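You operate a simulated robot arm through the tools that you are given. There is no shell and no other tool. Be economical: measure what you need, move in short steps, check, and stop when the job is done.

You are at the controls of a simulated two-armed robot. One attempt, no reset.

JOB
Take the lid off the green pot and lay it down on the top of the bead table.
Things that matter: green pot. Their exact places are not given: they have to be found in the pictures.

Only the result counts: the job must be done as asked and must still hold three seconds after the hand-in. Knocking over, shifting, dropping, spilling or breaking anything else fails it. A push-on lid holds only when it is set on centred and level and pressed home; a screw cap is set on level and turned clockwise until tight.

ROBOT AND FRAMES
Two 6-joint arms with two-finger parallel grippers on one trunk, on a base that drives. Base frame: it is fixed to the floor where the robot stands at the start and does not move with it; the origin is under the middle of the robot, x ahead of it, y to its left, z up. Units: mm, degrees, N and s.
The left shoulder is at the start at [60, 187, 1072], the right one opposite. With the tool pointing down near the work surface each hand reaches from about 280 to 620 mm from the robot's upright axis, wherever it stands, measured 20 degrees to its own side. Places, roughly: green pot (14x9x11 cm) [-2500, -400, 800]. Payload 1.57 kg a hand.
The tool frame of a hand sits at the grasp point between the pads (the TCP): z along the fingers, y along the line on which they close. The tips reach 30 mm beyond it. Largest opening 110 mm; finger width 24, thickness 12; the body of the gripper, 48 by 112 mm, starts 78 mm behind the TCP.
Orientation is that of the tool frame in the base frame, as a unit quaternion [w, x, y, z]. With the fingers straight down and closing along the base's y, the tool's x points along the base's -x, its y along +y and its z along -z.

CONTROLS
- The arms move only by the tool play_rows. It takes "left_targets", "right_targets" or both (then of equal length, played together; a hand with none holds still); each is a list of rows, each a list of 7 numbers: the turn, a rotation vector about the base's x, y, z in degrees, then the shift along the base's x, y, z in mm, then the gripper command, from -1 (shut) to 1 (fully open), values between in proportion. In form: [[rx, ry, rz, tx, ty, tz, claw], ...]. A call has 1 to 20 rows; each row is the pose to reach, as a shift and turn from the pose commanded when the call began. Each row takes 0.2 s and may step no farther than 50 mm and 8.6 degrees from the row before; otherwise, or with a gripper value out of range, the whole call is refused. A pose out of reach is approached as far as the arm can. The call stops where the force on the tool passes 40 N (or 10 N more than at its start, if that is more) or the arm is blocked; 0.2 s more then pass. The fingers move at their own pace (about 153 mm/s each) and stop on an object; they squeeze with about 34 N. The grip force told is the motor's: it shows also when the fingers shut on nothing. Time passes only in rows, and 0.2 s behind the last, so rows that repeat a pose let the fingers close. The reply holds the time, the measured pose of the TCP, the force on the tool along the base axes, the opening and the grip force, in the units named above and with some noise, with the torque about the TCP (base axes, N m) and any sound that the robot's microphone picked up, and new pictures: "pictures" is both (left out), scene, wrist or none (wrist: the cameras of the hands that moved).
- Cameras (640 x 400 px; columns grow to the right, rows downward): "scene" is now at [22.6, -1.4, 1624.1]; the picture's right is [-0.04, -1.00, 0.00], its down [-0.66, 0.03, -0.75] and it looks along [0.75, -0.03, -0.66] (base axes); focal length 260 px, centre (320, 200). "left" rides on the left gripper at [70, -16, -141] in its tool frame; the picture's right is [0.23, 0.97, 0.00], its down [-0.86, 0.20, -0.48] and it looks along [-0.47, 0.11, 0.88] (tool axes); focal length 222 px, centre (320, 200). "right" rides on the right gripper at [70, 16, -141] in its tool frame; the picture's right is [-0.23, 0.97, 0.00], its down [-0.86, -0.20, -0.48] and it looks along [-0.47, -0.11, 0.88] (tool axes); focal length 222 px, centre (320, 200).
- move_column(by): slides the trunk up (or, below 0, down) by that many mm; the arms and the scene camera ride with it, the base frame stays. It gives what a move gives, with no picture.
- base_move(legs): drives the robot by 1 to 6 legs, each [ahead, left, turn to the left] in mm, mm and degrees, along the robot's own axes; the way and the turn of a leg run together, so that a leg with both is an arc; at most 1500 mm and 180 degrees a leg. The arms and the cameras ride along, it lands a little off, and it stops where it bumps. It gives what a move gives, and a new picture of the scene camera.
- head_to(pan, tilt): turns the head with the scene camera to pan (to the left, within 86 degrees either way) and tilt (down, from -29 to 69), counted from straight ahead of the robot. It gives what a move gives, and a new picture of the scene camera.
- point_at(camera, pixels): for up to 12 pixels [column, row] of the newest picture of that camera ("zoom" is the newest enlarged one), the place [x, y, z] in the base frame of the surface seen there, good to about 2 mm. No time passes.
- zoom(camera, box): a new picture of the part [left, top, right, bottom] of that camera's present view, enlarged. No time passes.
- job_done(): hands the job in; it is judged then, once.

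Keep the steps short. Do not move on a guess: measure, check each grasp and each placing, and mend mistakes. In all there are 90 turns and 274 pictures (those below and enlarged ones count). Leave the grippers open and the arms clear of the work at the hand-in unless told otherwise, and finish with a single line.

The tools are called after "Request:" by a JSON object that holds its "method" and its "body". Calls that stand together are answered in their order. play_rows: Moves the arms, as the interface text tells. Its arguments: {"type":"object","properties":{"left_targets":{"type":"array","items":{"type":"array","items":{"type":"number"}}},"right_targets":{"type":"array","items":{"type":"array","items":{"type":"number"}}},"pictures":{"type":"string","enum":["both","scene","wrist","none"]}},"required":[]} The other tools are called the same way: move_column (by) slides the trunk up or down; base_move (legs) drives the base; head_to (pan, tilt) turns the head that bears the scene camera; point_at (camera, pixels) gives the place of the surface under pixels of a picture; zoom (camera, box) takes an enlarged picture of a part of a camera's view; job_done () hands the job in.

At the start:

```text
time: 0.0
left_tcp_pos: [488.8, 168.6, 1083.7]
left_ee_rot: [0.0, 0.0, 1.0, 0.0]
left_wrist_force: [0.1, 0.1, 0.4]
left_moment: [-0.02, 0.03, 0.0]
left_finger_gap: 110.0
left_gripper_force: 0.1
right_tcp_pos: [367.2, -170.4, 1025.7]
right_ee_rot: [0.0, 0.0, 1.0, 0.0]
right_wrist_force: [-0.5, -0.3, -0.6]
right_moment: [0.0, -0.03, 0.0]
right_finger_gap: 110.0
right_gripper_force: 0.1
trunk travel left (down, up): [-700.0, 290.0]
robot x, y, heading: [-1.7, -2.3, 0.2]
head pan, tilt: [-2.3, 41.0]
```

scene: 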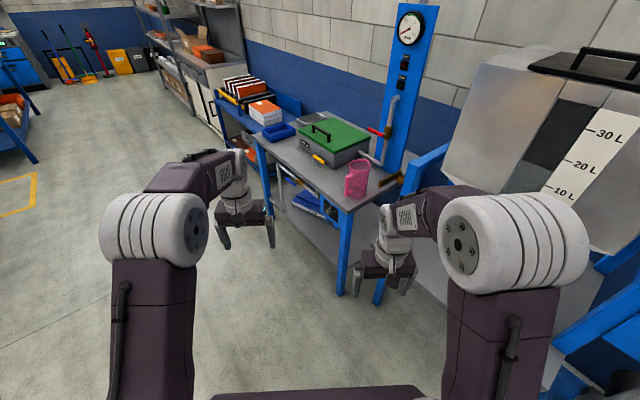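
right: 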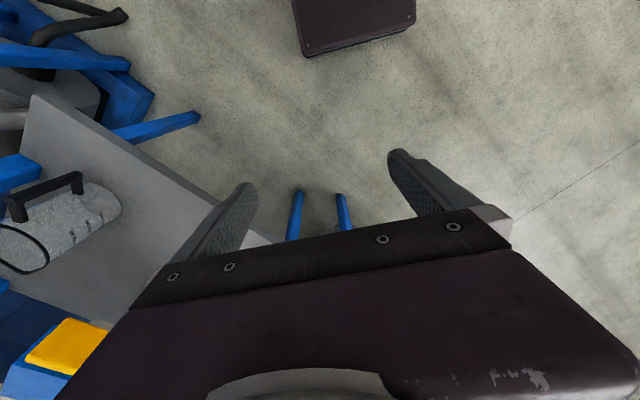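
left: 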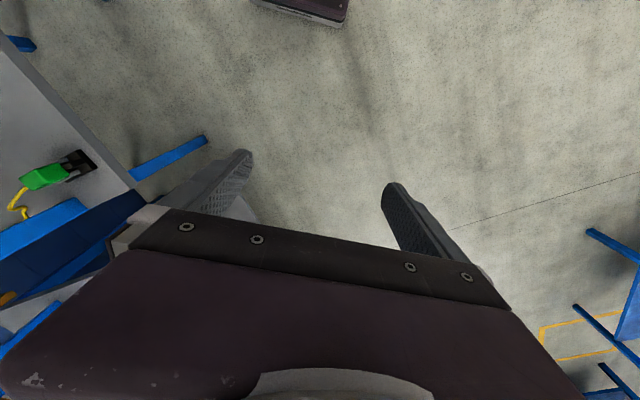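

The pot lies behind the robot. I look to both sides first, to see what is free for turning.

Request:
{"method": "head_to", "body": {"pan": 86, "tilt": 25}}

Request:
{"method": "head_to", "body": {"pan": -86, "tilt": 30}}

```text
time: 1.6
left_tcp_pos: [490.5, 169.2, 1082.8]
left_ee_rot: [0.0, 0.0, 1.0, 0.0]
left_wrist_force: [0.2, -0.2, 0.2]
left_moment: [-0.01, 0.0, 0.0]
left_finger_gap: 110.3
left_gripper_force: 0.0
right_tcp_pos: [368.9, -170.5, 1025.3]
right_ee_rot: [-0.001, 0.0, 1.0, 0.0]
right_wrist_force: [0.7, -0.2, 0.2]
right_moment: [0.0, -0.01, 0.02]
right_finger_gap: 110.0
right_gripper_force: 0.0
trunk travel left (down, up): [-700.0, 290.0]
robot x, y, heading: [2.9, 0.4, -0.1]
head pan, tilt: [85.9, 25.0]
```

scene: 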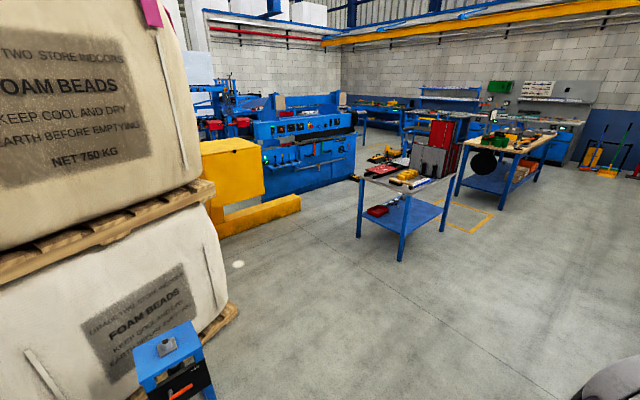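

```text
time: 4.2
left_tcp_pos: [490.2, 169.6, 1084.2]
left_ee_rot: [-0.001, 0.0, 1.0, 0.001]
left_wrist_force: [-0.7, 0.2, 0.4]
left_moment: [0.0, 0.02, -0.02]
left_finger_gap: 110.2
left_gripper_force: 0.1
right_tcp_pos: [368.6, -170.6, 1026.2]
right_ee_rot: [0.0, 0.0, 1.0, 0.0]
right_wrist_force: [0.0, -0.2, 0.2]
right_moment: [0.01, -0.03, -0.01]
right_finger_gap: 109.9
right_gripper_force: 0.1
trunk travel left (down, up): [-700.0, 290.0]
robot x, y, heading: [-1.8, -2.5, -0.1]
head pan, tilt: [-85.9, 30.0]
```

scene: 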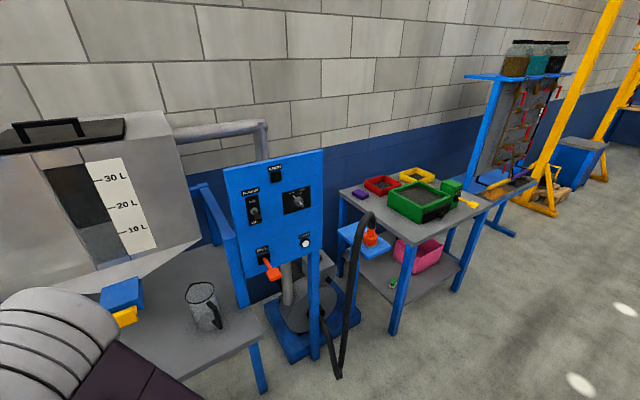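

The wall side (right) holds a table with trays. I measure clearances there and to the table beside me.

Request:
{"method": "point_at", "body": {"camera": "scene", "pixels": [[402, 235], [350, 190], [470, 205], [425, 200], [245, 345], [310, 350], [390, 330], [510, 190], [355, 250], [450, 185], [590, 145]]}}

Request:
{"method": "base_move", "body": {"legs": [[0, 0, 60]]}}

```text
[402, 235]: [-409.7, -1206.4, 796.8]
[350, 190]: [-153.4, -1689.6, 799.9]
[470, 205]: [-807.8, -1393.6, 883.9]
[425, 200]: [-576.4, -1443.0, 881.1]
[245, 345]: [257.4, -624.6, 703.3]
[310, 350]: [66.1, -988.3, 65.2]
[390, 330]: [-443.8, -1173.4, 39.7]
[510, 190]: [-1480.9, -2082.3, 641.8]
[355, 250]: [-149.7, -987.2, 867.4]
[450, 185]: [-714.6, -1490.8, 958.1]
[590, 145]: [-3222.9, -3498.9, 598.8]
```

```text
time: 7.2
left_tcp_pos: [110.8, 505.8, 1083.0]
left_ee_rot: [-0.001, -0.489, 0.872, 0.0]
left_wrist_force: [-0.8, -0.1, -0.2]
left_moment: [0.0, 0.0, -0.03]
left_finger_gap: 110.2
left_gripper_force: 0.0
right_tcp_pos: [338.8, 225.3, 1026.1]
right_ee_rot: [0.0, -0.489, 0.872, 0.0]
right_wrist_force: [0.5, 0.3, -0.3]
right_moment: [0.0, 0.01, -0.02]
right_finger_gap: 110.2
right_gripper_force: 0.1
trunk travel left (down, up): [-700.0, 290.0]
robot x, y, heading: [1.6, -3.4, 58.5]
head pan, tilt: [-85.9, 30.0]
```

scene: 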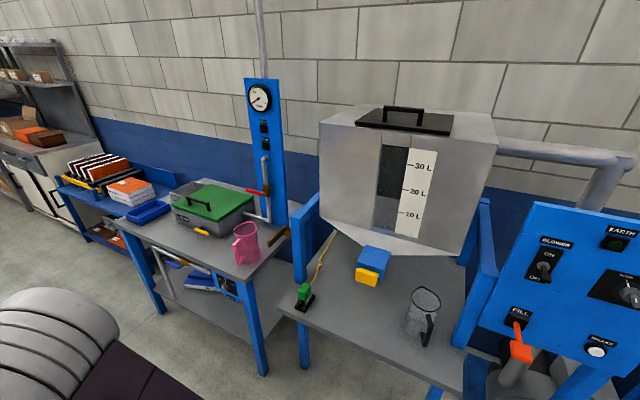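

The turn went well. I look to the left side before turning on.

Request:
{"method": "head_to", "body": {"pan": 80, "tilt": 35}}

```text
time: 9.8
left_tcp_pos: [110.6, 505.4, 1083.8]
left_ee_rot: [0.0, -0.49, 0.872, 0.0]
left_wrist_force: [-0.2, 0.1, 0.4]
left_moment: [0.0, 0.01, 0.01]
left_finger_gap: 109.8
left_gripper_force: 0.0
right_tcp_pos: [338.0, 225.6, 1026.5]
right_ee_rot: [0.001, -0.49, 0.872, 0.0]
right_wrist_force: [0.3, 1.3, -0.2]
right_moment: [0.0, 0.02, 0.01]
right_finger_gap: 110.0
right_gripper_force: 0.0
trunk travel left (down, up): [-700.0, 290.0]
robot x, y, heading: [1.7, 2.9, 58.5]
head pan, tilt: [80.0, 35.0]
```

scene: 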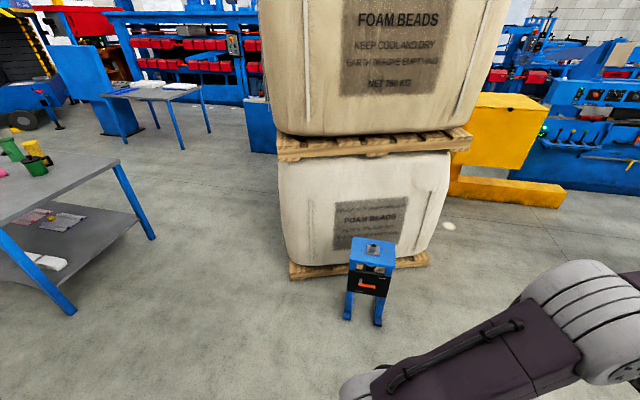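

Request:
{"method": "point_at", "body": {"camera": "scene", "pixels": [[370, 250], [120, 160], [75, 312], [10, 215], [36, 165], [205, 130], [380, 325], [280, 270]]}}

Request:
{"method": "base_move", "body": {"legs": [[0, 0, 60], [0, 0, 60]]}}

Request:
{"method": "head_to", "body": {"pan": 0, "tilt": 25}}

```text
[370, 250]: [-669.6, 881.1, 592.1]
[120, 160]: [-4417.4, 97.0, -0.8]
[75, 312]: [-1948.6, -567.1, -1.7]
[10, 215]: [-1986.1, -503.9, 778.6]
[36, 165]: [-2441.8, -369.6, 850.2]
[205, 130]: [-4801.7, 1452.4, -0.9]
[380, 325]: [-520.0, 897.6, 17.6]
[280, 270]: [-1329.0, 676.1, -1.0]
```

```text
time: 15.5
left_tcp_pos: [-491.4, -160.9, 1082.3]
left_ee_rot: [0.0, 1.0, -0.009, 0.0]
left_wrist_force: [0.2, -0.8, -0.3]
left_moment: [0.01, 0.01, -0.01]
left_finger_gap: 110.0
left_gripper_force: 0.1
right_tcp_pos: [-365.8, 176.9, 1027.1]
right_ee_rot: [0.0, 1.0, -0.009, 0.0]
right_wrist_force: [-0.2, 0.0, 0.3]
right_moment: [0.01, -0.01, -0.02]
right_finger_gap: 110.0
right_gripper_force: 0.2
trunk travel left (down, up): [-700.0, 290.0]
robot x, y, heading: [-1.7, 0.9, 179.3]
head pan, tilt: [80.0, 35.0]
```

scene: 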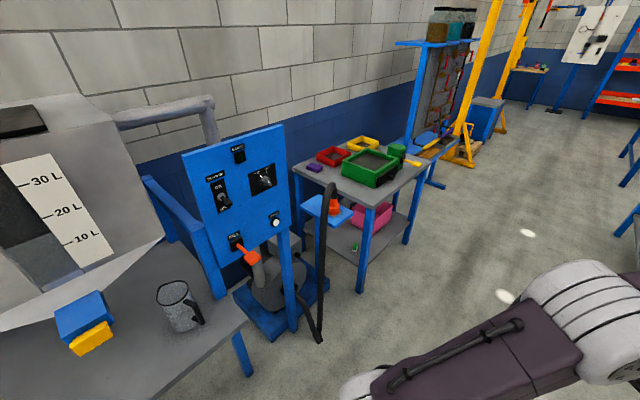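

```text
time: 17.0
left_tcp_pos: [-492.7, -159.8, 1084.2]
left_ee_rot: [0.0, 1.0, -0.007, 0.001]
left_wrist_force: [-0.4, 0.4, 0.5]
left_moment: [-0.02, -0.04, -0.03]
left_finger_gap: 110.0
left_gripper_force: 0.0
right_tcp_pos: [-366.1, 176.2, 1026.7]
right_ee_rot: [0.001, 1.0, -0.008, 0.0]
right_wrist_force: [0.6, -0.5, -0.9]
right_moment: [0.02, 0.01, 0.01]
right_finger_gap: 109.9
right_gripper_force: 0.0
trunk travel left (down, up): [-700.0, 290.0]
robot x, y, heading: [-2.5, 0.4, 179.0]
head pan, tilt: [0.0, 25.0]
```

scene: 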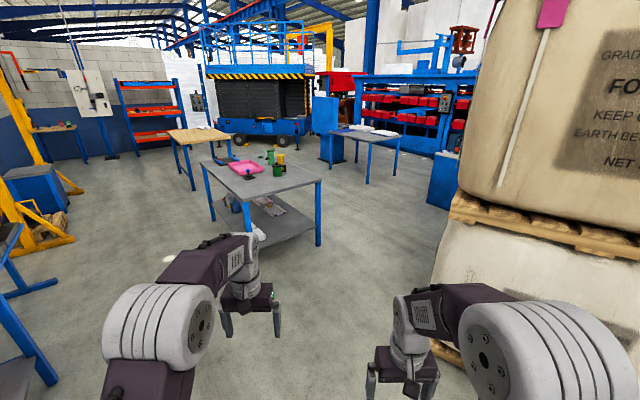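

A table with a pink tray and green things is ahead at about (265,170); I enlarge and measure it.

Request:
{"method": "zoom", "body": {"camera": "scene", "box": [190, 120, 350, 220]}}

Request:
{"method": "point_at", "body": {"camera": "scene", "pixels": [[207, 165], [242, 193], [319, 180], [290, 152], [270, 158], [280, 158], [277, 171], [249, 175], [244, 166]]}}

```text
4.00 times, centred on (270, 170) of scene
```

zoom: 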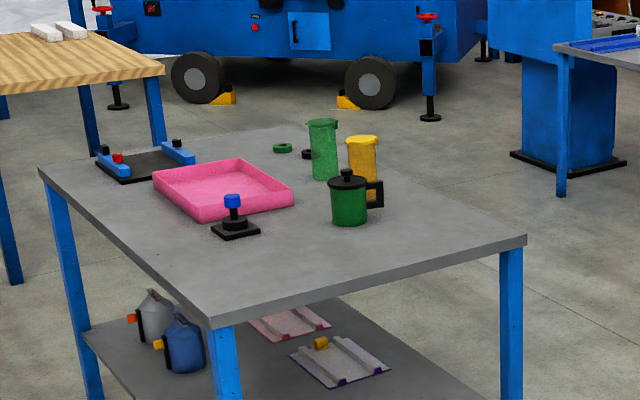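

```text
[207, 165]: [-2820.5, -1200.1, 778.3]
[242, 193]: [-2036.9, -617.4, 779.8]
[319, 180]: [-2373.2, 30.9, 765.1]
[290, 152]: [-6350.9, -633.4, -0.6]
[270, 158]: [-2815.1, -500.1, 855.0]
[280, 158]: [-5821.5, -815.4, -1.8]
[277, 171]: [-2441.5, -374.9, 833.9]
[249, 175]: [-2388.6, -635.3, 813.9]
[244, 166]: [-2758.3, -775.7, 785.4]
```

The green pot (black knobbed lid, black handle) is about [-2445,-380], some 250 mm in from the table's near edge. I drive closer, in the free lane, then look.

Request:
{"method": "base_move", "body": {"legs": [[1450, 0, 0], [0, 0, 28]]}}

Request:
{"method": "head_to", "body": {"pan": 0, "tilt": 38}}

```text
time: 25.6
left_tcp_pos: [-1814.3, -369.9, 1083.4]
left_ee_rot: [0.0, 0.971, 0.241, 0.0]
left_wrist_force: [-1.4, 0.2, 1.0]
left_moment: [-0.02, -0.03, 0.02]
left_finger_gap: 110.0
left_gripper_force: 0.1
right_tcp_pos: [-1866.1, -12.0, 1026.4]
right_ee_rot: [-0.001, 0.971, 0.24, 0.0]
right_wrist_force: [0.2, -0.4, 0.0]
right_moment: [0.0, 0.01, 0.02]
right_finger_gap: 109.9
right_gripper_force: 0.0
trunk travel left (down, up): [-700.0, 290.0]
robot x, y, heading: [-1460.0, 7.9, -152.3]
head pan, tilt: [0.0, 25.0]
```

scene: 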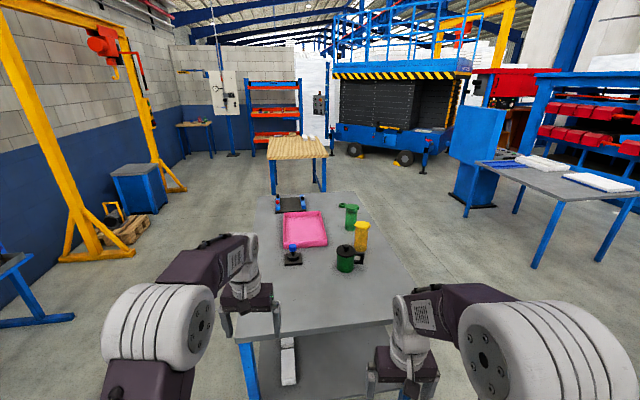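

```text
time: 26.4
left_tcp_pos: [-1814.3, -369.8, 1083.2]
left_ee_rot: [0.0, 0.971, 0.241, -0.001]
left_wrist_force: [0.6, 0.1, 0.2]
left_moment: [-0.02, -0.01, 0.03]
left_finger_gap: 109.8
left_gripper_force: 0.0
right_tcp_pos: [-1866.6, -13.0, 1026.1]
right_ee_rot: [0.0, 0.971, 0.24, 0.001]
right_wrist_force: [0.6, -0.9, 0.1]
right_moment: [-0.02, -0.01, 0.0]
right_finger_gap: 109.9
right_gripper_force: 0.0
trunk travel left (down, up): [-700.0, 290.0]
robot x, y, heading: [-1463.6, 9.2, -152.3]
head pan, tilt: [0.0, 38.0]
```

scene: 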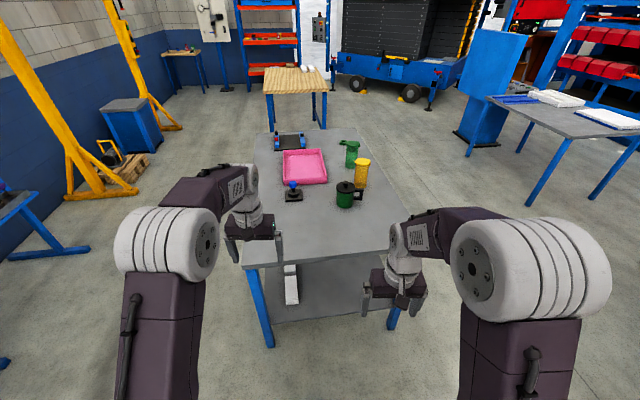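

Request:
{"method": "zoom", "body": {"camera": "scene", "box": [240, 120, 416, 230]}}

Request:
{"method": "point_at", "body": {"camera": "scene", "pixels": [[345, 187], [342, 200], [358, 194], [293, 198], [243, 263], [402, 246], [340, 225], [357, 162], [365, 165], [325, 182]]}}

```text
3.64 times, centred on (328, 175) of scene
```

zoom: 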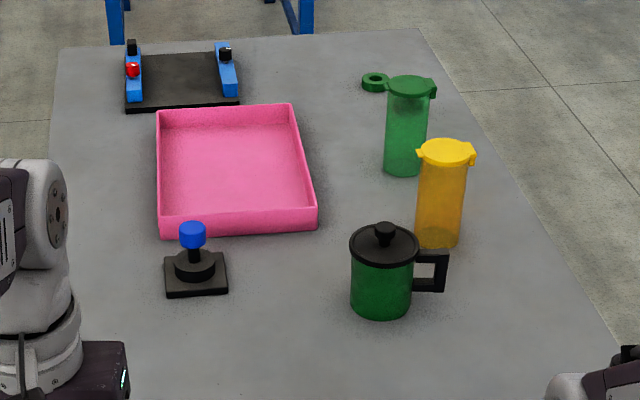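

```text
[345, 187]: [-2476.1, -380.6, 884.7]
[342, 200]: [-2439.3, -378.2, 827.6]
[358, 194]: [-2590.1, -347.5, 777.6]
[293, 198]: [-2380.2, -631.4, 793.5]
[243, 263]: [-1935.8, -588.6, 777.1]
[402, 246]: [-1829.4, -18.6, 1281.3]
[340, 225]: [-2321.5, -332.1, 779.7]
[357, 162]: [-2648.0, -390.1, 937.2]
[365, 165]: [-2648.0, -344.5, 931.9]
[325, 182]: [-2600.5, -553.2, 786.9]
```

I measure the table's right edge, for it seems closer to the pot.

Request:
{"method": "point_at", "body": {"camera": "zoom", "pixels": [[415, 35], [480, 140], [540, 240], [590, 325], [60, 60], [440, 270], [384, 232], [380, 310], [350, 250], [419, 250], [385, 228], [30, 60]]}}

Request:
{"method": "point_at", "body": {"camera": "scene", "pixels": [[265, 345], [300, 260], [350, 254], [390, 320], [376, 180], [290, 320]]}}

```text
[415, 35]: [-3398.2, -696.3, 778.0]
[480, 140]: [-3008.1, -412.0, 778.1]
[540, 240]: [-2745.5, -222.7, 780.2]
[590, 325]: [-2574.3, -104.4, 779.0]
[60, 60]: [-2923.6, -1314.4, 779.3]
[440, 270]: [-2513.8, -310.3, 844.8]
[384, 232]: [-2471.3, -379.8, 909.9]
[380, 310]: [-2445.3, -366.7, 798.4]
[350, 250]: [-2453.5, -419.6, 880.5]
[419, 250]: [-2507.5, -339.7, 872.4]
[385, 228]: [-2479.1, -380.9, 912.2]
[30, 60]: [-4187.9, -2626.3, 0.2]
```

```text
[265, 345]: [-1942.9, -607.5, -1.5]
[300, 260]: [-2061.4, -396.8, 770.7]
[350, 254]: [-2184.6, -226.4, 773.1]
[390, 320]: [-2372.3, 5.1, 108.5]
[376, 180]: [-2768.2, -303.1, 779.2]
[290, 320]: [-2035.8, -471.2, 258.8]
```

The pot is 279 mm from the right long edge and 333 mm from the near one, so I go round to the right long side, keeping clear of the table corner and the sacks.

Request:
{"method": "base_move", "body": {"legs": [[289, -946, 0], [0, 0, 98]]}}

```text
time: 35.6
left_tcp_pos: [-1724.0, 409.1, 1083.4]
left_ee_rot: [0.0, 0.455, 0.89, 0.0]
left_wrist_force: [0.2, -0.9, 0.0]
left_moment: [0.03, -0.01, -0.01]
left_finger_gap: 109.9
left_gripper_force: 0.1
right_tcp_pos: [-2069.6, 309.3, 1026.5]
right_ee_rot: [0.0, 0.455, 0.891, 0.001]
right_wrist_force: [0.3, 0.4, 0.7]
right_moment: [-0.02, 0.01, 0.0]
right_finger_gap: 109.8
right_gripper_force: 0.0
trunk travel left (down, up): [-700.0, 290.0]
robot x, y, heading: [-2145.9, 708.1, -54.1]
head pan, tilt: [0.0, 38.0]
```

scene: 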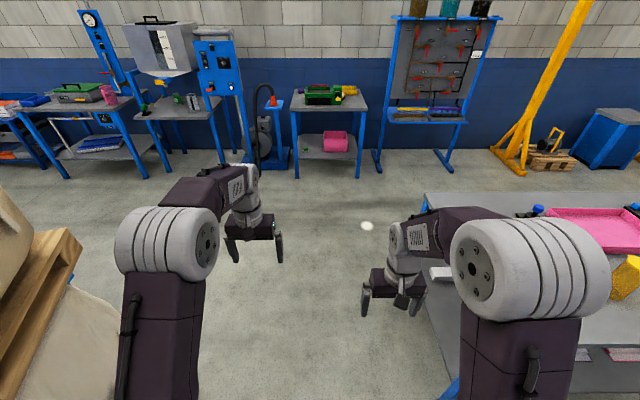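

Request:
{"method": "base_move", "body": {"legs": [[0, -500, 0], [0, -500, 0]]}}

Request:
{"method": "head_to", "body": {"pan": 0, "tilt": 60}}

```text
time: 41.2
left_tcp_pos: [-2539.3, -190.2, 1082.9]
left_ee_rot: [0.0, 0.448, 0.894, -0.001]
left_wrist_force: [-0.4, -0.2, -0.1]
left_moment: [0.01, 0.01, -0.02]
left_finger_gap: 109.8
left_gripper_force: 0.1
right_tcp_pos: [-2884.5, -296.5, 1026.7]
right_ee_rot: [-0.001, 0.447, 0.895, 0.0]
right_wrist_force: [0.3, 0.4, 0.5]
right_moment: [0.01, 0.0, 0.02]
right_finger_gap: 110.0
right_gripper_force: 0.0
trunk travel left (down, up): [-700.0, 290.0]
robot x, y, heading: [-2968.9, 96.3, -53.0]
head pan, tilt: [0.0, 38.0]
```

scene: 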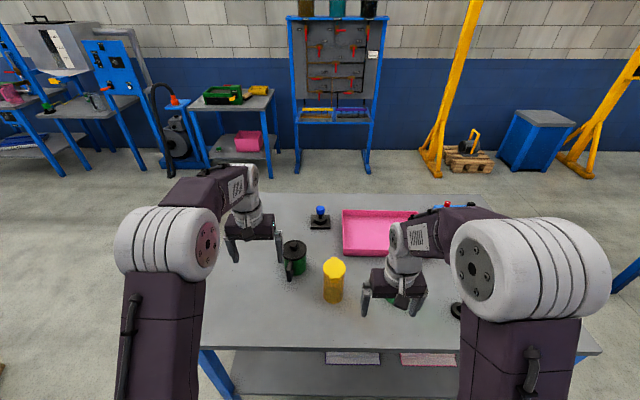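

```text
time: 42.1
left_tcp_pos: [-2540.4, -190.9, 1083.1]
left_ee_rot: [0.001, 0.448, 0.894, 0.0]
left_wrist_force: [0.0, 0.6, -1.0]
left_moment: [-0.02, 0.0, 0.03]
left_finger_gap: 110.2
left_gripper_force: 0.1
right_tcp_pos: [-2884.5, -296.7, 1026.2]
right_ee_rot: [-0.001, 0.447, 0.895, 0.001]
right_wrist_force: [-0.5, -0.3, 0.3]
right_moment: [-0.02, 0.02, 0.02]
right_finger_gap: 110.2
right_gripper_force: 0.0
trunk travel left (down, up): [-700.0, 290.0]
robot x, y, heading: [-2970.3, 98.7, -53.3]
head pan, tilt: [0.0, 60.0]
```

scene: 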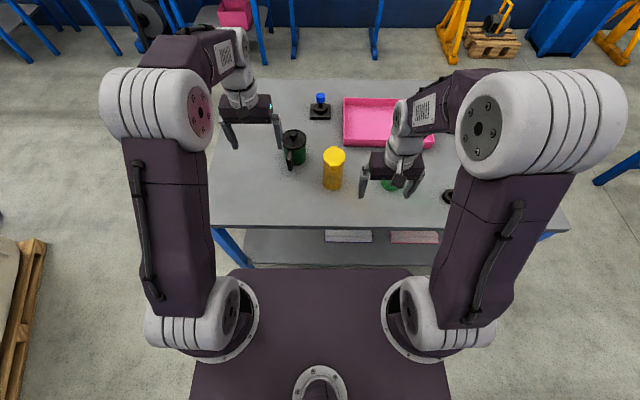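

I measure the pot, the table edge and the robot's own front from here.

Request:
{"method": "point_at", "body": {"camera": "scene", "pixels": [[320, 270], [235, 270], [320, 226], [320, 320], [290, 133], [292, 144], [289, 160], [333, 155], [280, 142], [305, 143], [391, 185]]}}

Request:
{"method": "zoom", "body": {"camera": "scene", "box": [210, 80, 370, 180]}}

```text
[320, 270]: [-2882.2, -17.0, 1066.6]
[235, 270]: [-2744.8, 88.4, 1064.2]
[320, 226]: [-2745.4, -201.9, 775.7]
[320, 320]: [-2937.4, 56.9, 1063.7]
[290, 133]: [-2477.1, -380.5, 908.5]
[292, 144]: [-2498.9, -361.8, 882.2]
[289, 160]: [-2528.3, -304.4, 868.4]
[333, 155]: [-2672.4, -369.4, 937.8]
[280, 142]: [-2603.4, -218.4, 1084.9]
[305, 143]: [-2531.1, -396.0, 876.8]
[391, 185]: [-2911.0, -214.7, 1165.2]
```

```text
4.00 times, centred on (290, 130) of scene
```

zoom: 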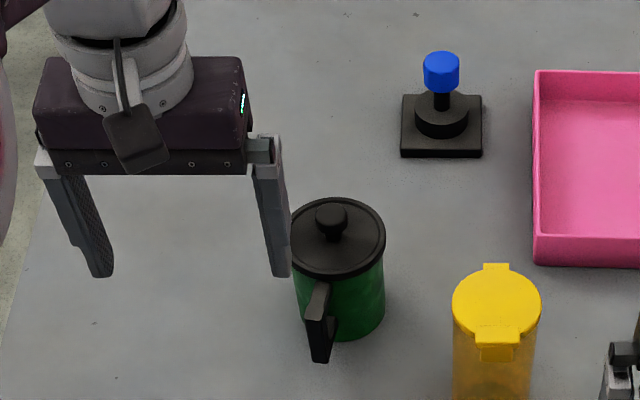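

The knob's top is at about [-2480,-382,910], 678 mm ahead, a bit too far. Turning right about 35° brings the left shoulder nearer without pushing the base against the table; I go 40 mm ahead and turn.

Request:
{"method": "base_move", "body": {"legs": [[40, 0, 0], [0, 0, -35]]}}

Request:
{"method": "head_to", "body": {"pan": 35, "tilt": 52}}

```text
time: 44.6
left_tcp_pos: [-2762.9, -414.3, 1082.8]
left_ee_rot: [0.0, 0.696, 0.718, 0.001]
left_wrist_force: [0.2, 0.4, 0.0]
left_moment: [0.0, -0.03, -0.01]
left_finger_gap: 109.8
left_gripper_force: 0.0
right_tcp_pos: [-3105.5, -303.4, 1025.9]
right_ee_rot: [-0.001, 0.696, 0.718, 0.0]
right_wrist_force: [-0.6, 0.2, 0.4]
right_moment: [0.01, -0.04, 0.01]
right_finger_gap: 110.3
right_gripper_force: 0.0
trunk travel left (down, up): [-700.0, 290.0]
robot x, y, heading: [-2944.9, 67.9, -88.1]
head pan, tilt: [0.0, 60.0]
```

scene: 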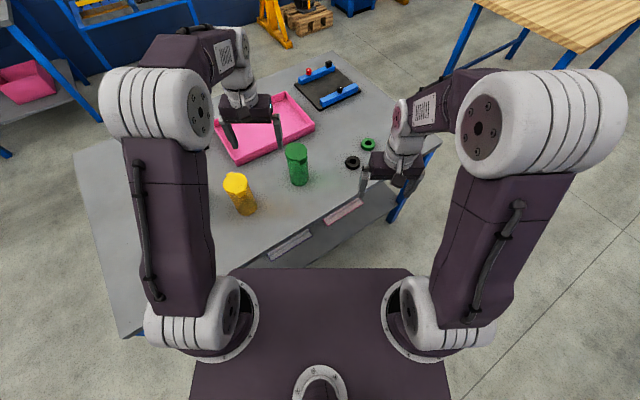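

```text
time: 45.6
left_tcp_pos: [-2763.4, -413.8, 1082.9]
left_ee_rot: [0.0, 0.697, 0.717, 0.0]
left_wrist_force: [0.2, 0.1, -0.4]
left_moment: [0.0, 0.02, -0.01]
left_finger_gap: 110.2
left_gripper_force: 0.0
right_tcp_pos: [-3105.2, -303.6, 1026.1]
right_ee_rot: [0.0, 0.697, 0.717, 0.0]
right_wrist_force: [0.1, 0.3, -0.7]
right_moment: [0.01, -0.03, -0.02]
right_finger_gap: 109.7
right_gripper_force: 0.0
trunk travel left (down, up): [-700.0, 290.0]
robot x, y, heading: [-2947.2, 70.4, -88.3]
head pan, tilt: [35.0, 52.0]
```

scene: 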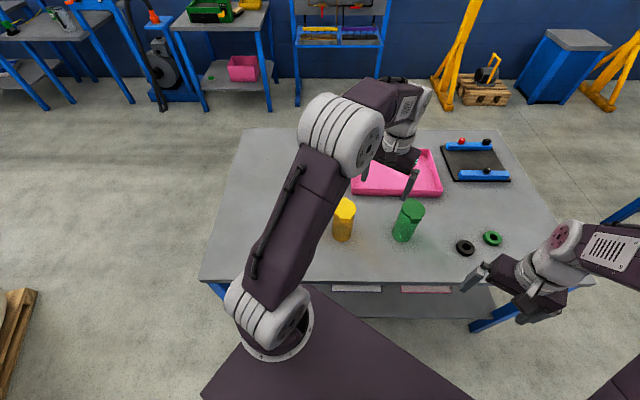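

I bring the left hand over the knob at its present height, in steps under 50 mm.

Request:
{"method": "play_rows", "body": {"left_targets": [[0, 0, 0, 47, 5, 0, 0.2], [0, 0, 0, 94, 10, 0, 0.2], [0, 0, 0, 141, 15, 0, 0.2], [0, 0, 0, 188, 21, 0, 0.2], [0, 0, 0, 236, 26, 0, 0.2], [0, 0, 0, 283, 32, 0, 0.2]]}}

```text
time: 47.0
left_tcp_pos: [-2477.2, -381.8, 1082.0]
left_ee_rot: [-0.001, 0.697, 0.717, 0.0]
left_wrist_force: [0.7, 0.0, -0.3]
left_moment: [-0.02, 0.03, -0.03]
left_finger_gap: 65.9
left_gripper_force: 0.0
right_tcp_pos: [-3104.3, -303.2, 1026.9]
right_ee_rot: [-0.001, 0.696, 0.718, -0.001]
right_wrist_force: [-0.1, 1.2, 0.4]
right_moment: [0.0, 0.04, 0.0]
right_finger_gap: 109.9
right_gripper_force: 0.0
trunk travel left (down, up): [-700.0, 290.0]
robot x, y, heading: [-2944.4, 69.9, -88.5]
head pan, tilt: [35.0, 52.0]
```

scene: 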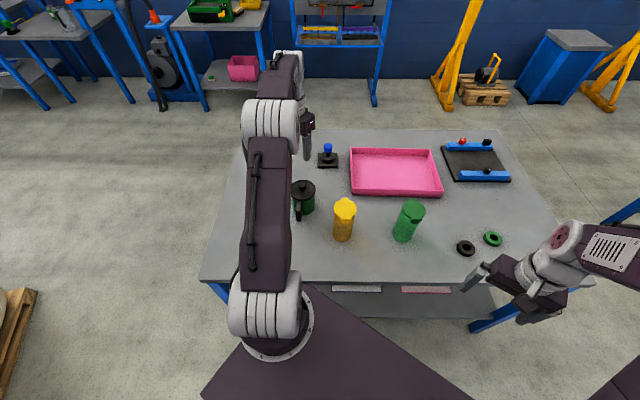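
left: 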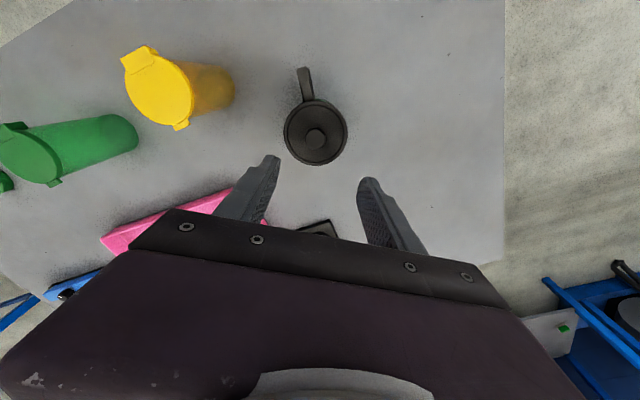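

Request:
{"method": "point_at", "body": {"camera": "left", "pixels": [[316, 138], [286, 142], [347, 133], [316, 164], [305, 80], [313, 108], [303, 130], [328, 140]]}}

Request:
{"method": "zoom", "body": {"camera": "left", "box": [266, 60, 366, 180]}}

```text
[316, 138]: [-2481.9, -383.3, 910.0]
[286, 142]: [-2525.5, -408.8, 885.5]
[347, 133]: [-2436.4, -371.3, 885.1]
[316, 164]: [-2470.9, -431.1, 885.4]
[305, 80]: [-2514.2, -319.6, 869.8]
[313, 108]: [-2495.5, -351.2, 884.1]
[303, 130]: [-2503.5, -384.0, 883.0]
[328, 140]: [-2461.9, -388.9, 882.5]
```

```text
3.33 times, centred on (316, 120) of left
```

zoom: 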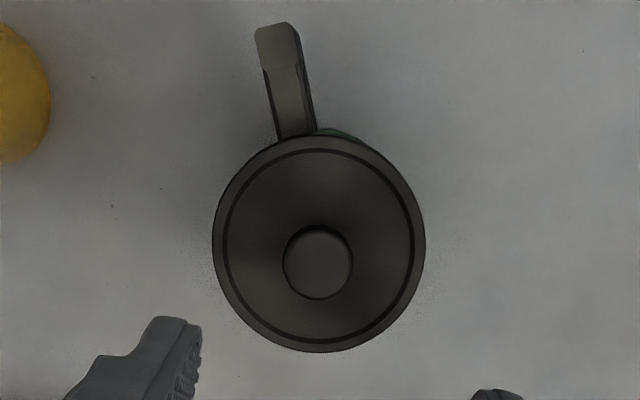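

Knob top centre is at about [-2482,-385,910], its rim lid plane at 884. The fingers are 4 mm off; I correct and go down to TCP z ≈ 917.

Request:
{"method": "play_rows", "body": {"left_targets": [[0, 0, 0, -4, -3, -40, 0.2], [0, 0, 0, -4, -3, -80, 0.2], [0, 0, 0, -4, -3, -115, 0.2], [0, 0, 0, -4, -3, -140, 0.2], [0, 0, 0, -4, -3, -155, 0.2], [0, 0, 0, -4, -3, -165, 0.2]]}}

Request:
{"method": "zoom", "body": {"camera": "scene", "box": [250, 130, 378, 210]}}

```text
time: 48.4
left_tcp_pos: [-2484.3, -383.2, 918.0]
left_ee_rot: [0.0, 0.697, 0.717, 0.0]
left_wrist_force: [0.3, 1.0, 0.9]
left_moment: [-0.02, -0.01, 0.02]
left_finger_gap: 66.0
left_gripper_force: 0.1
right_tcp_pos: [-3105.4, -305.1, 1027.9]
right_ee_rot: [0.0, 0.696, 0.718, 0.0]
right_wrist_force: [-0.3, 0.2, -0.2]
right_moment: [-0.01, -0.01, 0.0]
right_finger_gap: 110.0
right_gripper_force: 0.0
trunk travel left (down, up): [-700.0, 290.0]
robot x, y, heading: [-2946.0, 70.3, -88.2]
head pan, tilt: [35.0, 52.0]
```

scene: 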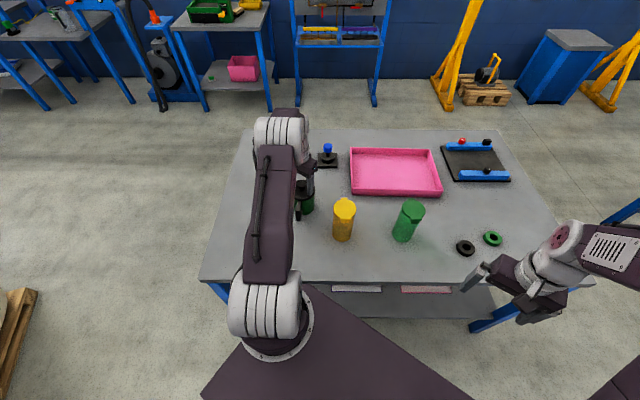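
left: 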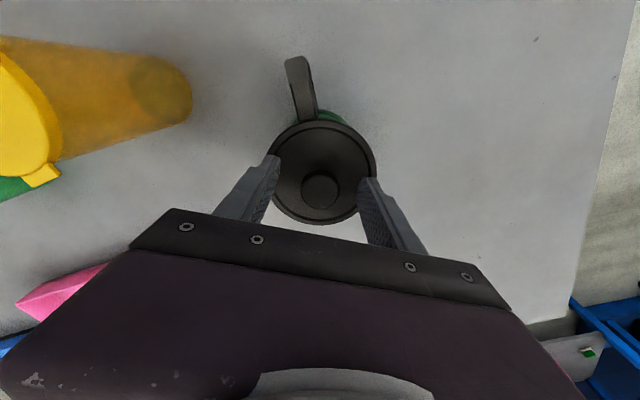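

```text
5.00 times, centred on (314, 170) of scene
```

zoom: 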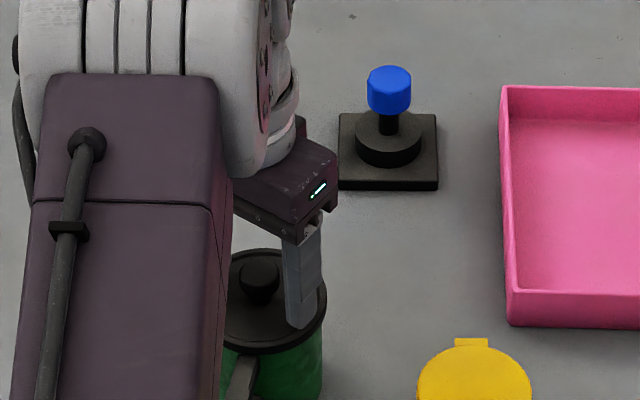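

The TCP projects to about (319,194) in the wrist picture and the knob is at (319,190): centred. I close.

Request:
{"method": "play_rows", "body": {"left_targets": [[0, 0, 0, 0, 0, 0, -1], [0, 0, 0, 0, 0, 0, -1], [0, 0, 0, 0, 0, 0, -1]], "pictures": "wrist"}}

```text
time: 49.2
left_tcp_pos: [-2482.4, -383.4, 918.0]
left_ee_rot: [-0.001, 0.697, 0.717, -0.001]
left_wrist_force: [-0.6, -0.2, 0.3]
left_moment: [0.02, 0.0, 0.02]
left_finger_gap: 28.1
left_gripper_force: 34.1
right_tcp_pos: [-3104.7, -303.9, 1026.9]
right_ee_rot: [0.0, 0.697, 0.717, 0.0]
right_wrist_force: [-0.1, -0.4, -1.4]
right_moment: [-0.01, 0.0, 0.01]
right_finger_gap: 109.9
right_gripper_force: 0.2
trunk travel left (down, up): [-700.0, 290.0]
robot x, y, heading: [-2950.2, 68.0, -88.0]
head pan, tilt: [35.0, 52.0]
heard: snap
```

left: 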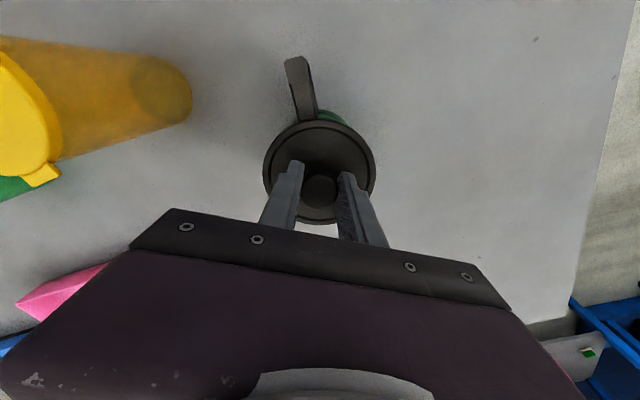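

The grip holds at 28 mm with 34 N. I lift slowly by 20 mm and watch the force.

Request:
{"method": "play_rows", "body": {"left_targets": [[0, 0, 0, 0, 0, 3, -1], [0, 0, 0, 0, 0, 6, -1], [0, 0, 0, 0, 0, 10, -1], [0, 0, 0, 0, 0, 15, -1], [0, 0, 0, 0, 0, 20, -1]]}}

Request:
{"method": "zoom", "body": {"camera": "scene", "box": [250, 130, 378, 230]}}

```text
time: 50.4
left_tcp_pos: [-2482.7, -386.0, 937.8]
left_ee_rot: [0.0, 0.697, 0.717, -0.001]
left_wrist_force: [0.9, -0.2, -0.7]
left_moment: [-0.02, 0.01, 0.0]
left_finger_gap: 27.5
left_gripper_force: 33.6
right_tcp_pos: [-3104.3, -303.9, 1026.2]
right_ee_rot: [0.0, 0.697, 0.718, 0.0]
right_wrist_force: [-0.1, -0.2, -0.1]
right_moment: [0.04, 0.0, 0.02]
right_finger_gap: 109.8
right_gripper_force: 0.2
trunk travel left (down, up): [-700.0, 290.0]
robot x, y, heading: [-2946.4, 69.6, -88.4]
head pan, tilt: [35.0, 52.0]
```

scene: 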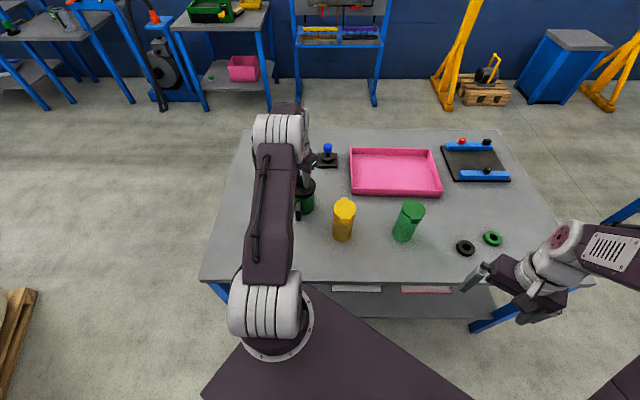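
left: 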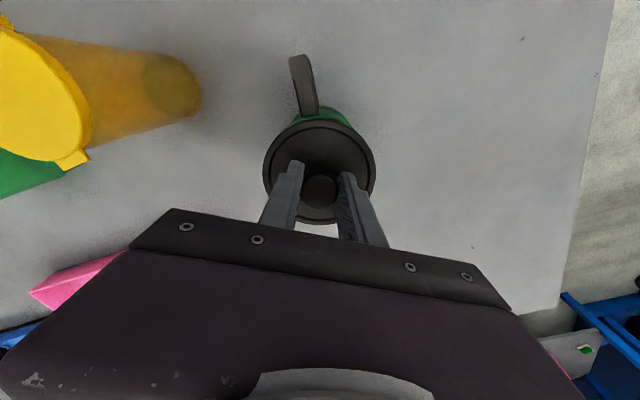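

```text
4.00 times, centred on (314, 180) of scene
```

zoom: 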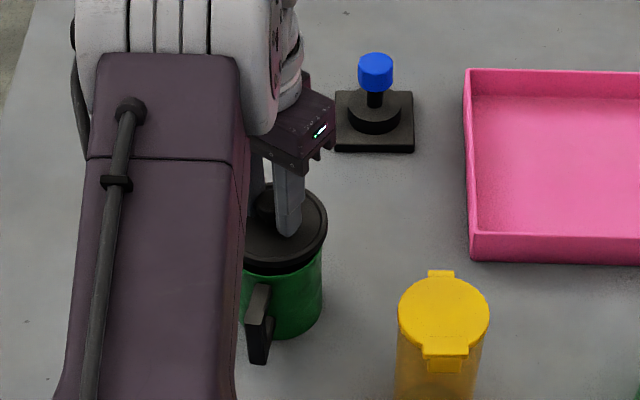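

The lid comes away; the pot stays on the table. I lift further and look for anything below the lid.

Request:
{"method": "play_rows", "body": {"left_targets": [[0, 0, 0, 0, 0, 15, -1], [0, 0, 0, 0, 0, 35, -1], [0, 0, 0, 0, 0, 60, -1], [0, 0, 0, 0, 0, 90, -1], [0, 0, 0, 0, 0, 120, -1]]}}

Request:
{"method": "zoom", "body": {"camera": "scene", "box": [230, 110, 390, 230]}}

```text
time: 51.6
left_tcp_pos: [-2485.5, -384.7, 1060.2]
left_ee_rot: [0.0, 0.697, 0.717, 0.0]
left_wrist_force: [-0.4, -0.3, -0.1]
left_moment: [-0.02, -0.01, -0.02]
left_finger_gap: 27.9
left_gripper_force: 33.7
right_tcp_pos: [-3105.6, -304.2, 1026.7]
right_ee_rot: [0.0, 0.696, 0.718, 0.0]
right_wrist_force: [-0.3, 0.3, -0.6]
right_moment: [-0.04, 0.04, -0.02]
right_finger_gap: 110.1
right_gripper_force: 0.1
trunk travel left (down, up): [-700.0, 290.0]
robot x, y, heading: [-2946.2, 71.5, -88.3]
head pan, tilt: [35.0, 52.0]
```

scene: 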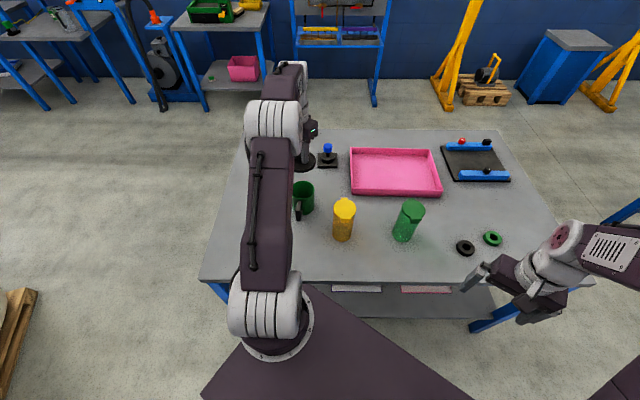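
left: 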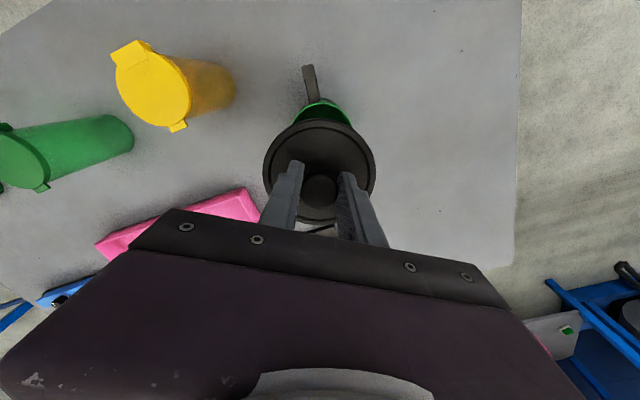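

```text
3.33 times, centred on (310, 170) of scene
```

zoom: 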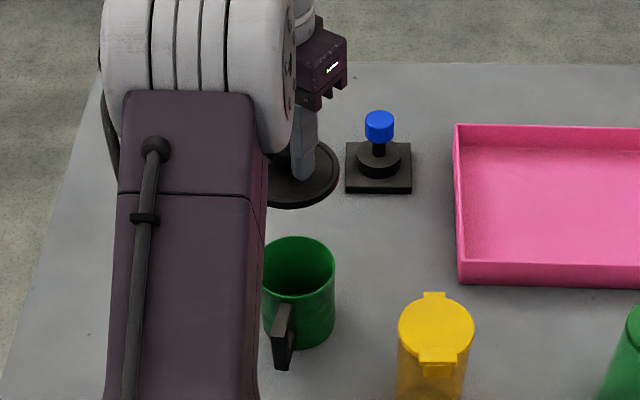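

The lid is free and clean. Before laying it down I check that this is the bead table, looking for marks on it and the other tables.

Request:
{"method": "zoom", "body": {"camera": "scene", "box": [310, 130, 520, 310]}}

Request:
{"method": "head_to", "body": {"pan": 60, "tilt": 25}}

Request:
{"method": "zoom", "body": {"camera": "scene", "box": [200, 120, 420, 260]}}

```text
2.22 times, centred on (415, 220) of scene
```

zoom: 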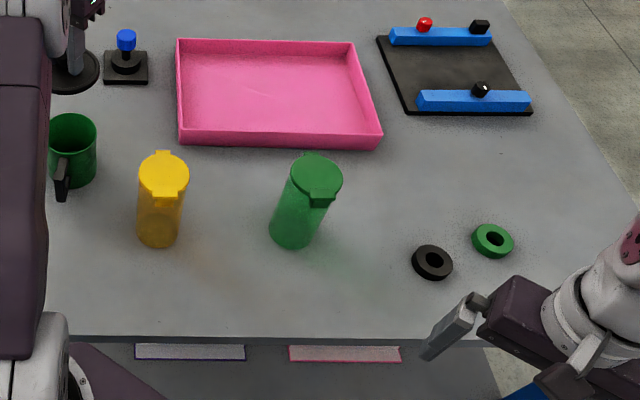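

```text
time: 52.5
left_tcp_pos: [-2483.2, -386.1, 1059.5]
left_ee_rot: [0.001, 0.696, 0.718, 0.0]
left_wrist_force: [-0.2, 0.5, -0.3]
left_moment: [0.0, -0.03, -0.01]
left_finger_gap: 27.9
left_gripper_force: 34.2
right_tcp_pos: [-3105.9, -305.5, 1026.6]
right_ee_rot: [0.0, 0.696, 0.718, 0.001]
right_wrist_force: [-0.4, 1.0, 0.3]
right_moment: [0.0, 0.01, 0.0]
right_finger_gap: 109.9
right_gripper_force: 0.1
trunk travel left (down, up): [-700.0, 290.0]
robot x, y, heading: [-2946.8, 69.1, -88.3]
head pan, tilt: [60.0, 25.0]
```

scene: 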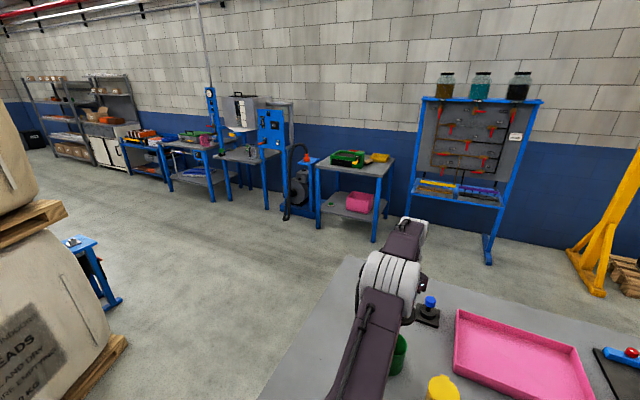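

```text
2.86 times, centred on (310, 190) of scene
```

zoom: 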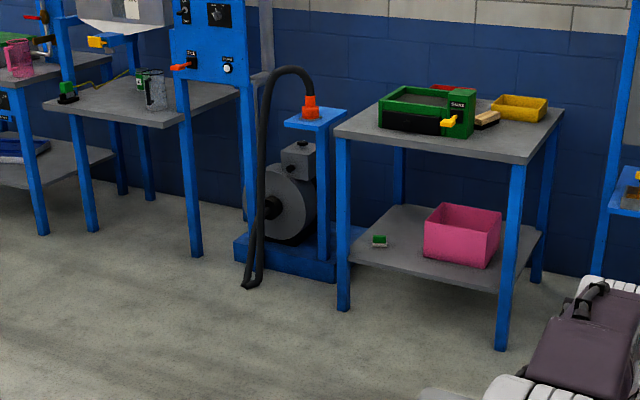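

The pot's own table carries the bead jars and the tray, and no other carries such a mark; this is the bead table. I carry the lid to the free spot near [-2388,-258], then down to about 30 mm above the top.

Request:
{"method": "head_to", "body": {"pan": 40, "tilt": 50}}

Request:
{"method": "play_rows", "body": {"left_targets": [[0, 0, 0, 24, 32, 0, -1], [0, 0, 0, 48, 64, 0, -1], [0, 0, 0, 72, 96, 0, -1], [0, 0, 0, 95, 127, 0, -1], [0, 0, 0, 95, 127, -40, -1], [0, 0, 0, 95, 127, -80, -1], [0, 0, 0, 95, 127, -120, -1], [0, 0, 0, 95, 127, -160, -1], [0, 0, 0, 95, 127, -190, -1], [0, 0, 0, 95, 127, -200, -1]]}}

Request:
{"method": "zoom", "body": {"camera": "scene", "box": [220, 120, 380, 250]}}

```text
time: 53.4
left_tcp_pos: [-2483.7, -385.4, 1059.7]
left_ee_rot: [-0.001, 0.696, 0.718, 0.0]
left_wrist_force: [0.5, 0.6, -0.5]
left_moment: [0.01, 0.02, -0.02]
left_finger_gap: 27.9
left_gripper_force: 33.8
right_tcp_pos: [-3104.9, -304.3, 1027.5]
right_ee_rot: [0.0, 0.697, 0.718, -0.001]
right_wrist_force: [-0.3, 0.0, 0.1]
right_moment: [-0.02, 0.01, 0.02]
right_finger_gap: 110.0
right_gripper_force: 0.0
trunk travel left (down, up): [-700.0, 290.0]
robot x, y, heading: [-2947.8, 67.4, -88.3]
head pan, tilt: [40.0, 50.0]
```

scene: 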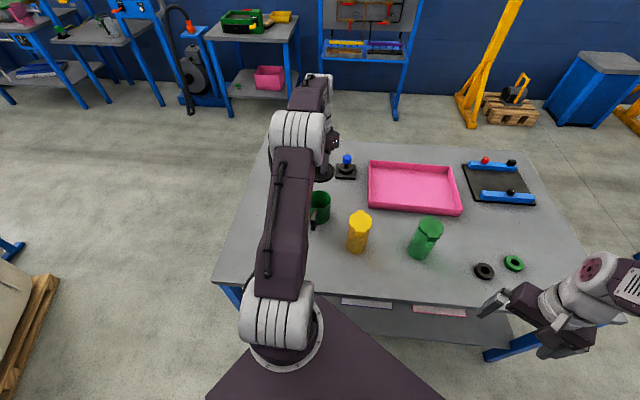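

```text
time: 55.6
left_tcp_pos: [-2389.0, -259.9, 859.2]
left_ee_rot: [0.0, 0.697, 0.717, 0.001]
left_wrist_force: [-0.7, -0.4, -0.5]
left_moment: [0.0, 0.01, -0.04]
left_finger_gap: 27.9
left_gripper_force: 34.0
right_tcp_pos: [-3105.2, -303.7, 1026.2]
right_ee_rot: [0.0, 0.697, 0.717, 0.0]
right_wrist_force: [-0.2, -0.3, -0.6]
right_moment: [0.0, 0.03, 0.01]
right_finger_gap: 109.8
right_gripper_force: 0.1
trunk travel left (down, up): [-700.0, 290.0]
robot x, y, heading: [-2947.0, 65.8, -88.3]
head pan, tilt: [40.0, 50.0]
```

scene: 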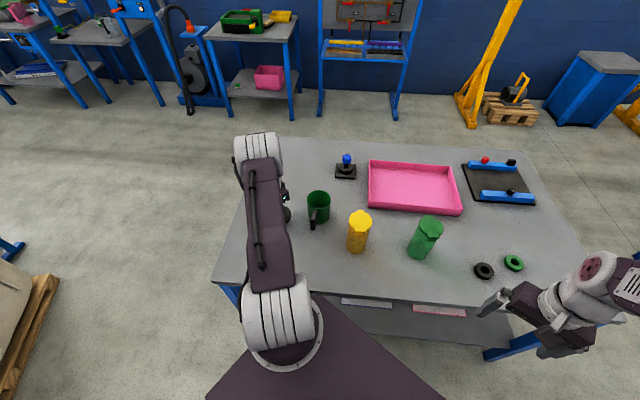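
left: 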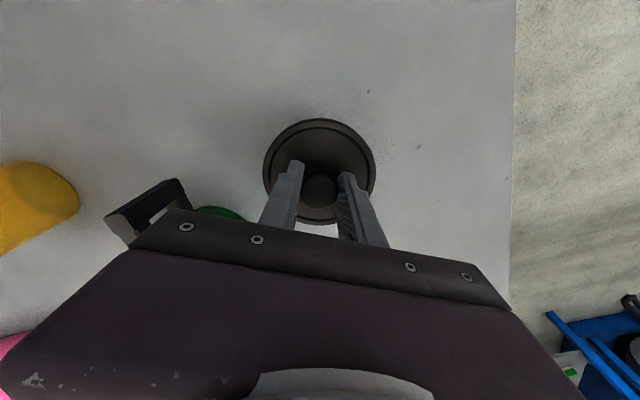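

```text
3.08 times, centred on (300, 185) of scene
```

zoom: 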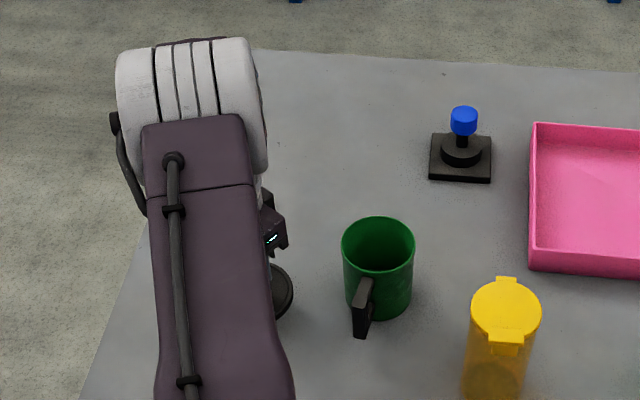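

The lid is over bare table. I lower in small steps and let the force tell the touch.

Request:
{"method": "play_rows", "body": {"left_targets": [[0, 0, 0, 0, 0, -8, -1], [0, 0, 0, 0, 0, -14, -1], [0, 0, 0, 0, 0, -18, -1], [0, 0, 0, 0, 0, -21, -1], [0, 0, 0, 0, 0, -24, -1], [0, 0, 0, 0, 0, -26, -1]], "pictures": "wrist"}}

```text
time: 57.0
left_tcp_pos: [-2388.1, -259.0, 832.1]
left_ee_rot: [0.0, 0.697, 0.717, -0.001]
left_wrist_force: [0.1, 0.6, -0.5]
left_moment: [0.01, 0.02, -0.01]
left_finger_gap: 27.7
left_gripper_force: 34.2
right_tcp_pos: [-3104.9, -302.7, 1026.5]
right_ee_rot: [0.0, 0.697, 0.718, 0.0]
right_wrist_force: [0.2, 0.1, 0.9]
right_moment: [0.01, -0.01, 0.02]
right_finger_gap: 110.0
right_gripper_force: 0.1
trunk travel left (down, up): [-700.0, 290.0]
robot x, y, heading: [-2948.6, 69.6, -88.2]
head pan, tilt: [40.0, 50.0]
```

left: 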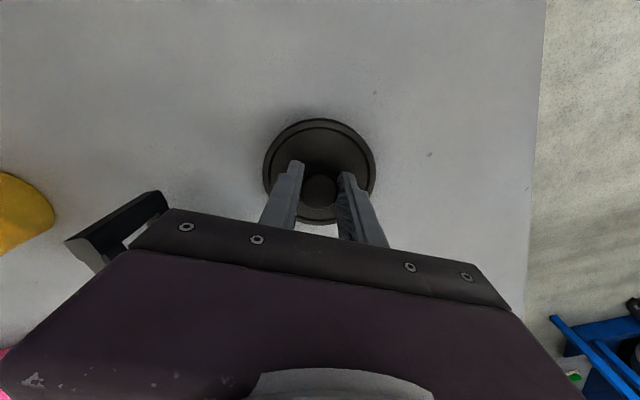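

No touch yet at TCP z 832; on in 2 mm steps.

Request:
{"method": "play_rows", "body": {"left_targets": [[0, 0, 0, 0, 0, -2, -1], [0, 0, 0, 0, 0, -4, -1], [0, 0, 0, 0, 0, -6, -1], [0, 0, 0, 0, 0, -6, -1]], "pictures": "none"}}

Request:
{"method": "zoom", "body": {"camera": "left", "box": [240, 100, 400, 240]}}

```text
time: 58.0
left_tcp_pos: [-2388.8, -258.9, 825.2]
left_ee_rot: [0.001, 0.697, 0.717, 0.0]
left_wrist_force: [-0.3, 0.2, 0.1]
left_moment: [0.01, 0.01, -0.01]
left_finger_gap: 27.8
left_gripper_force: 33.7
right_tcp_pos: [-3104.8, -303.9, 1026.6]
right_ee_rot: [0.0, 0.696, 0.718, 0.0]
right_wrist_force: [-0.4, 0.7, 0.0]
right_moment: [0.0, -0.01, 0.01]
right_finger_gap: 110.1
right_gripper_force: 0.0
trunk travel left (down, up): [-700.0, 290.0]
robot x, y, heading: [-2947.0, 71.1, -88.8]
head pan, tilt: [40.0, 50.0]
```

```text
2.86 times, centred on (320, 170) of left
```

zoom: 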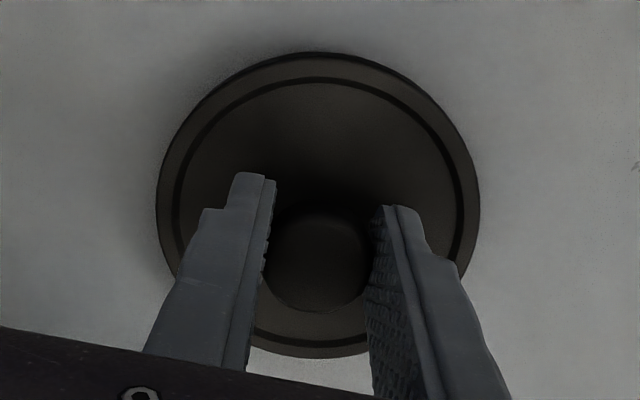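

Request:
{"method": "point_at", "body": {"camera": "left", "pixels": [[285, 150], [355, 150], [320, 121], [320, 112], [320, 190], [273, 150]]}}

Request:
{"method": "play_rows", "body": {"left_targets": [[0, 0, 0, 0, 0, -2, -1], [0, 0, 0, 0, 0, -4, -1], [0, 0, 0, 0, 0, -4, -1]], "pictures": "none"}}

```text
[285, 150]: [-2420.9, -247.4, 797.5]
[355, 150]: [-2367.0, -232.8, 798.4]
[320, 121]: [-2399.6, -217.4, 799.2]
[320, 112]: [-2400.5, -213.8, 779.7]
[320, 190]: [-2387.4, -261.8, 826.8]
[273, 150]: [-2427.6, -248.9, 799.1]
```

```text
time: 58.8
left_tcp_pos: [-2389.2, -259.4, 823.6]
left_ee_rot: [0.001, 0.697, 0.717, 0.001]
left_wrist_force: [0.1, 0.6, 0.0]
left_moment: [0.02, 0.0, 0.01]
left_finger_gap: 27.7
left_gripper_force: 33.9
right_tcp_pos: [-3106.6, -303.9, 1026.3]
right_ee_rot: [0.0, 0.696, 0.718, 0.0]
right_wrist_force: [-0.1, 0.3, -0.7]
right_moment: [0.01, 0.03, 0.04]
right_finger_gap: 110.0
right_gripper_force: 0.1
trunk travel left (down, up): [-700.0, 290.0]
robot x, y, heading: [-2947.8, 70.5, -88.2]
head pan, tilt: [40.0, 50.0]
```

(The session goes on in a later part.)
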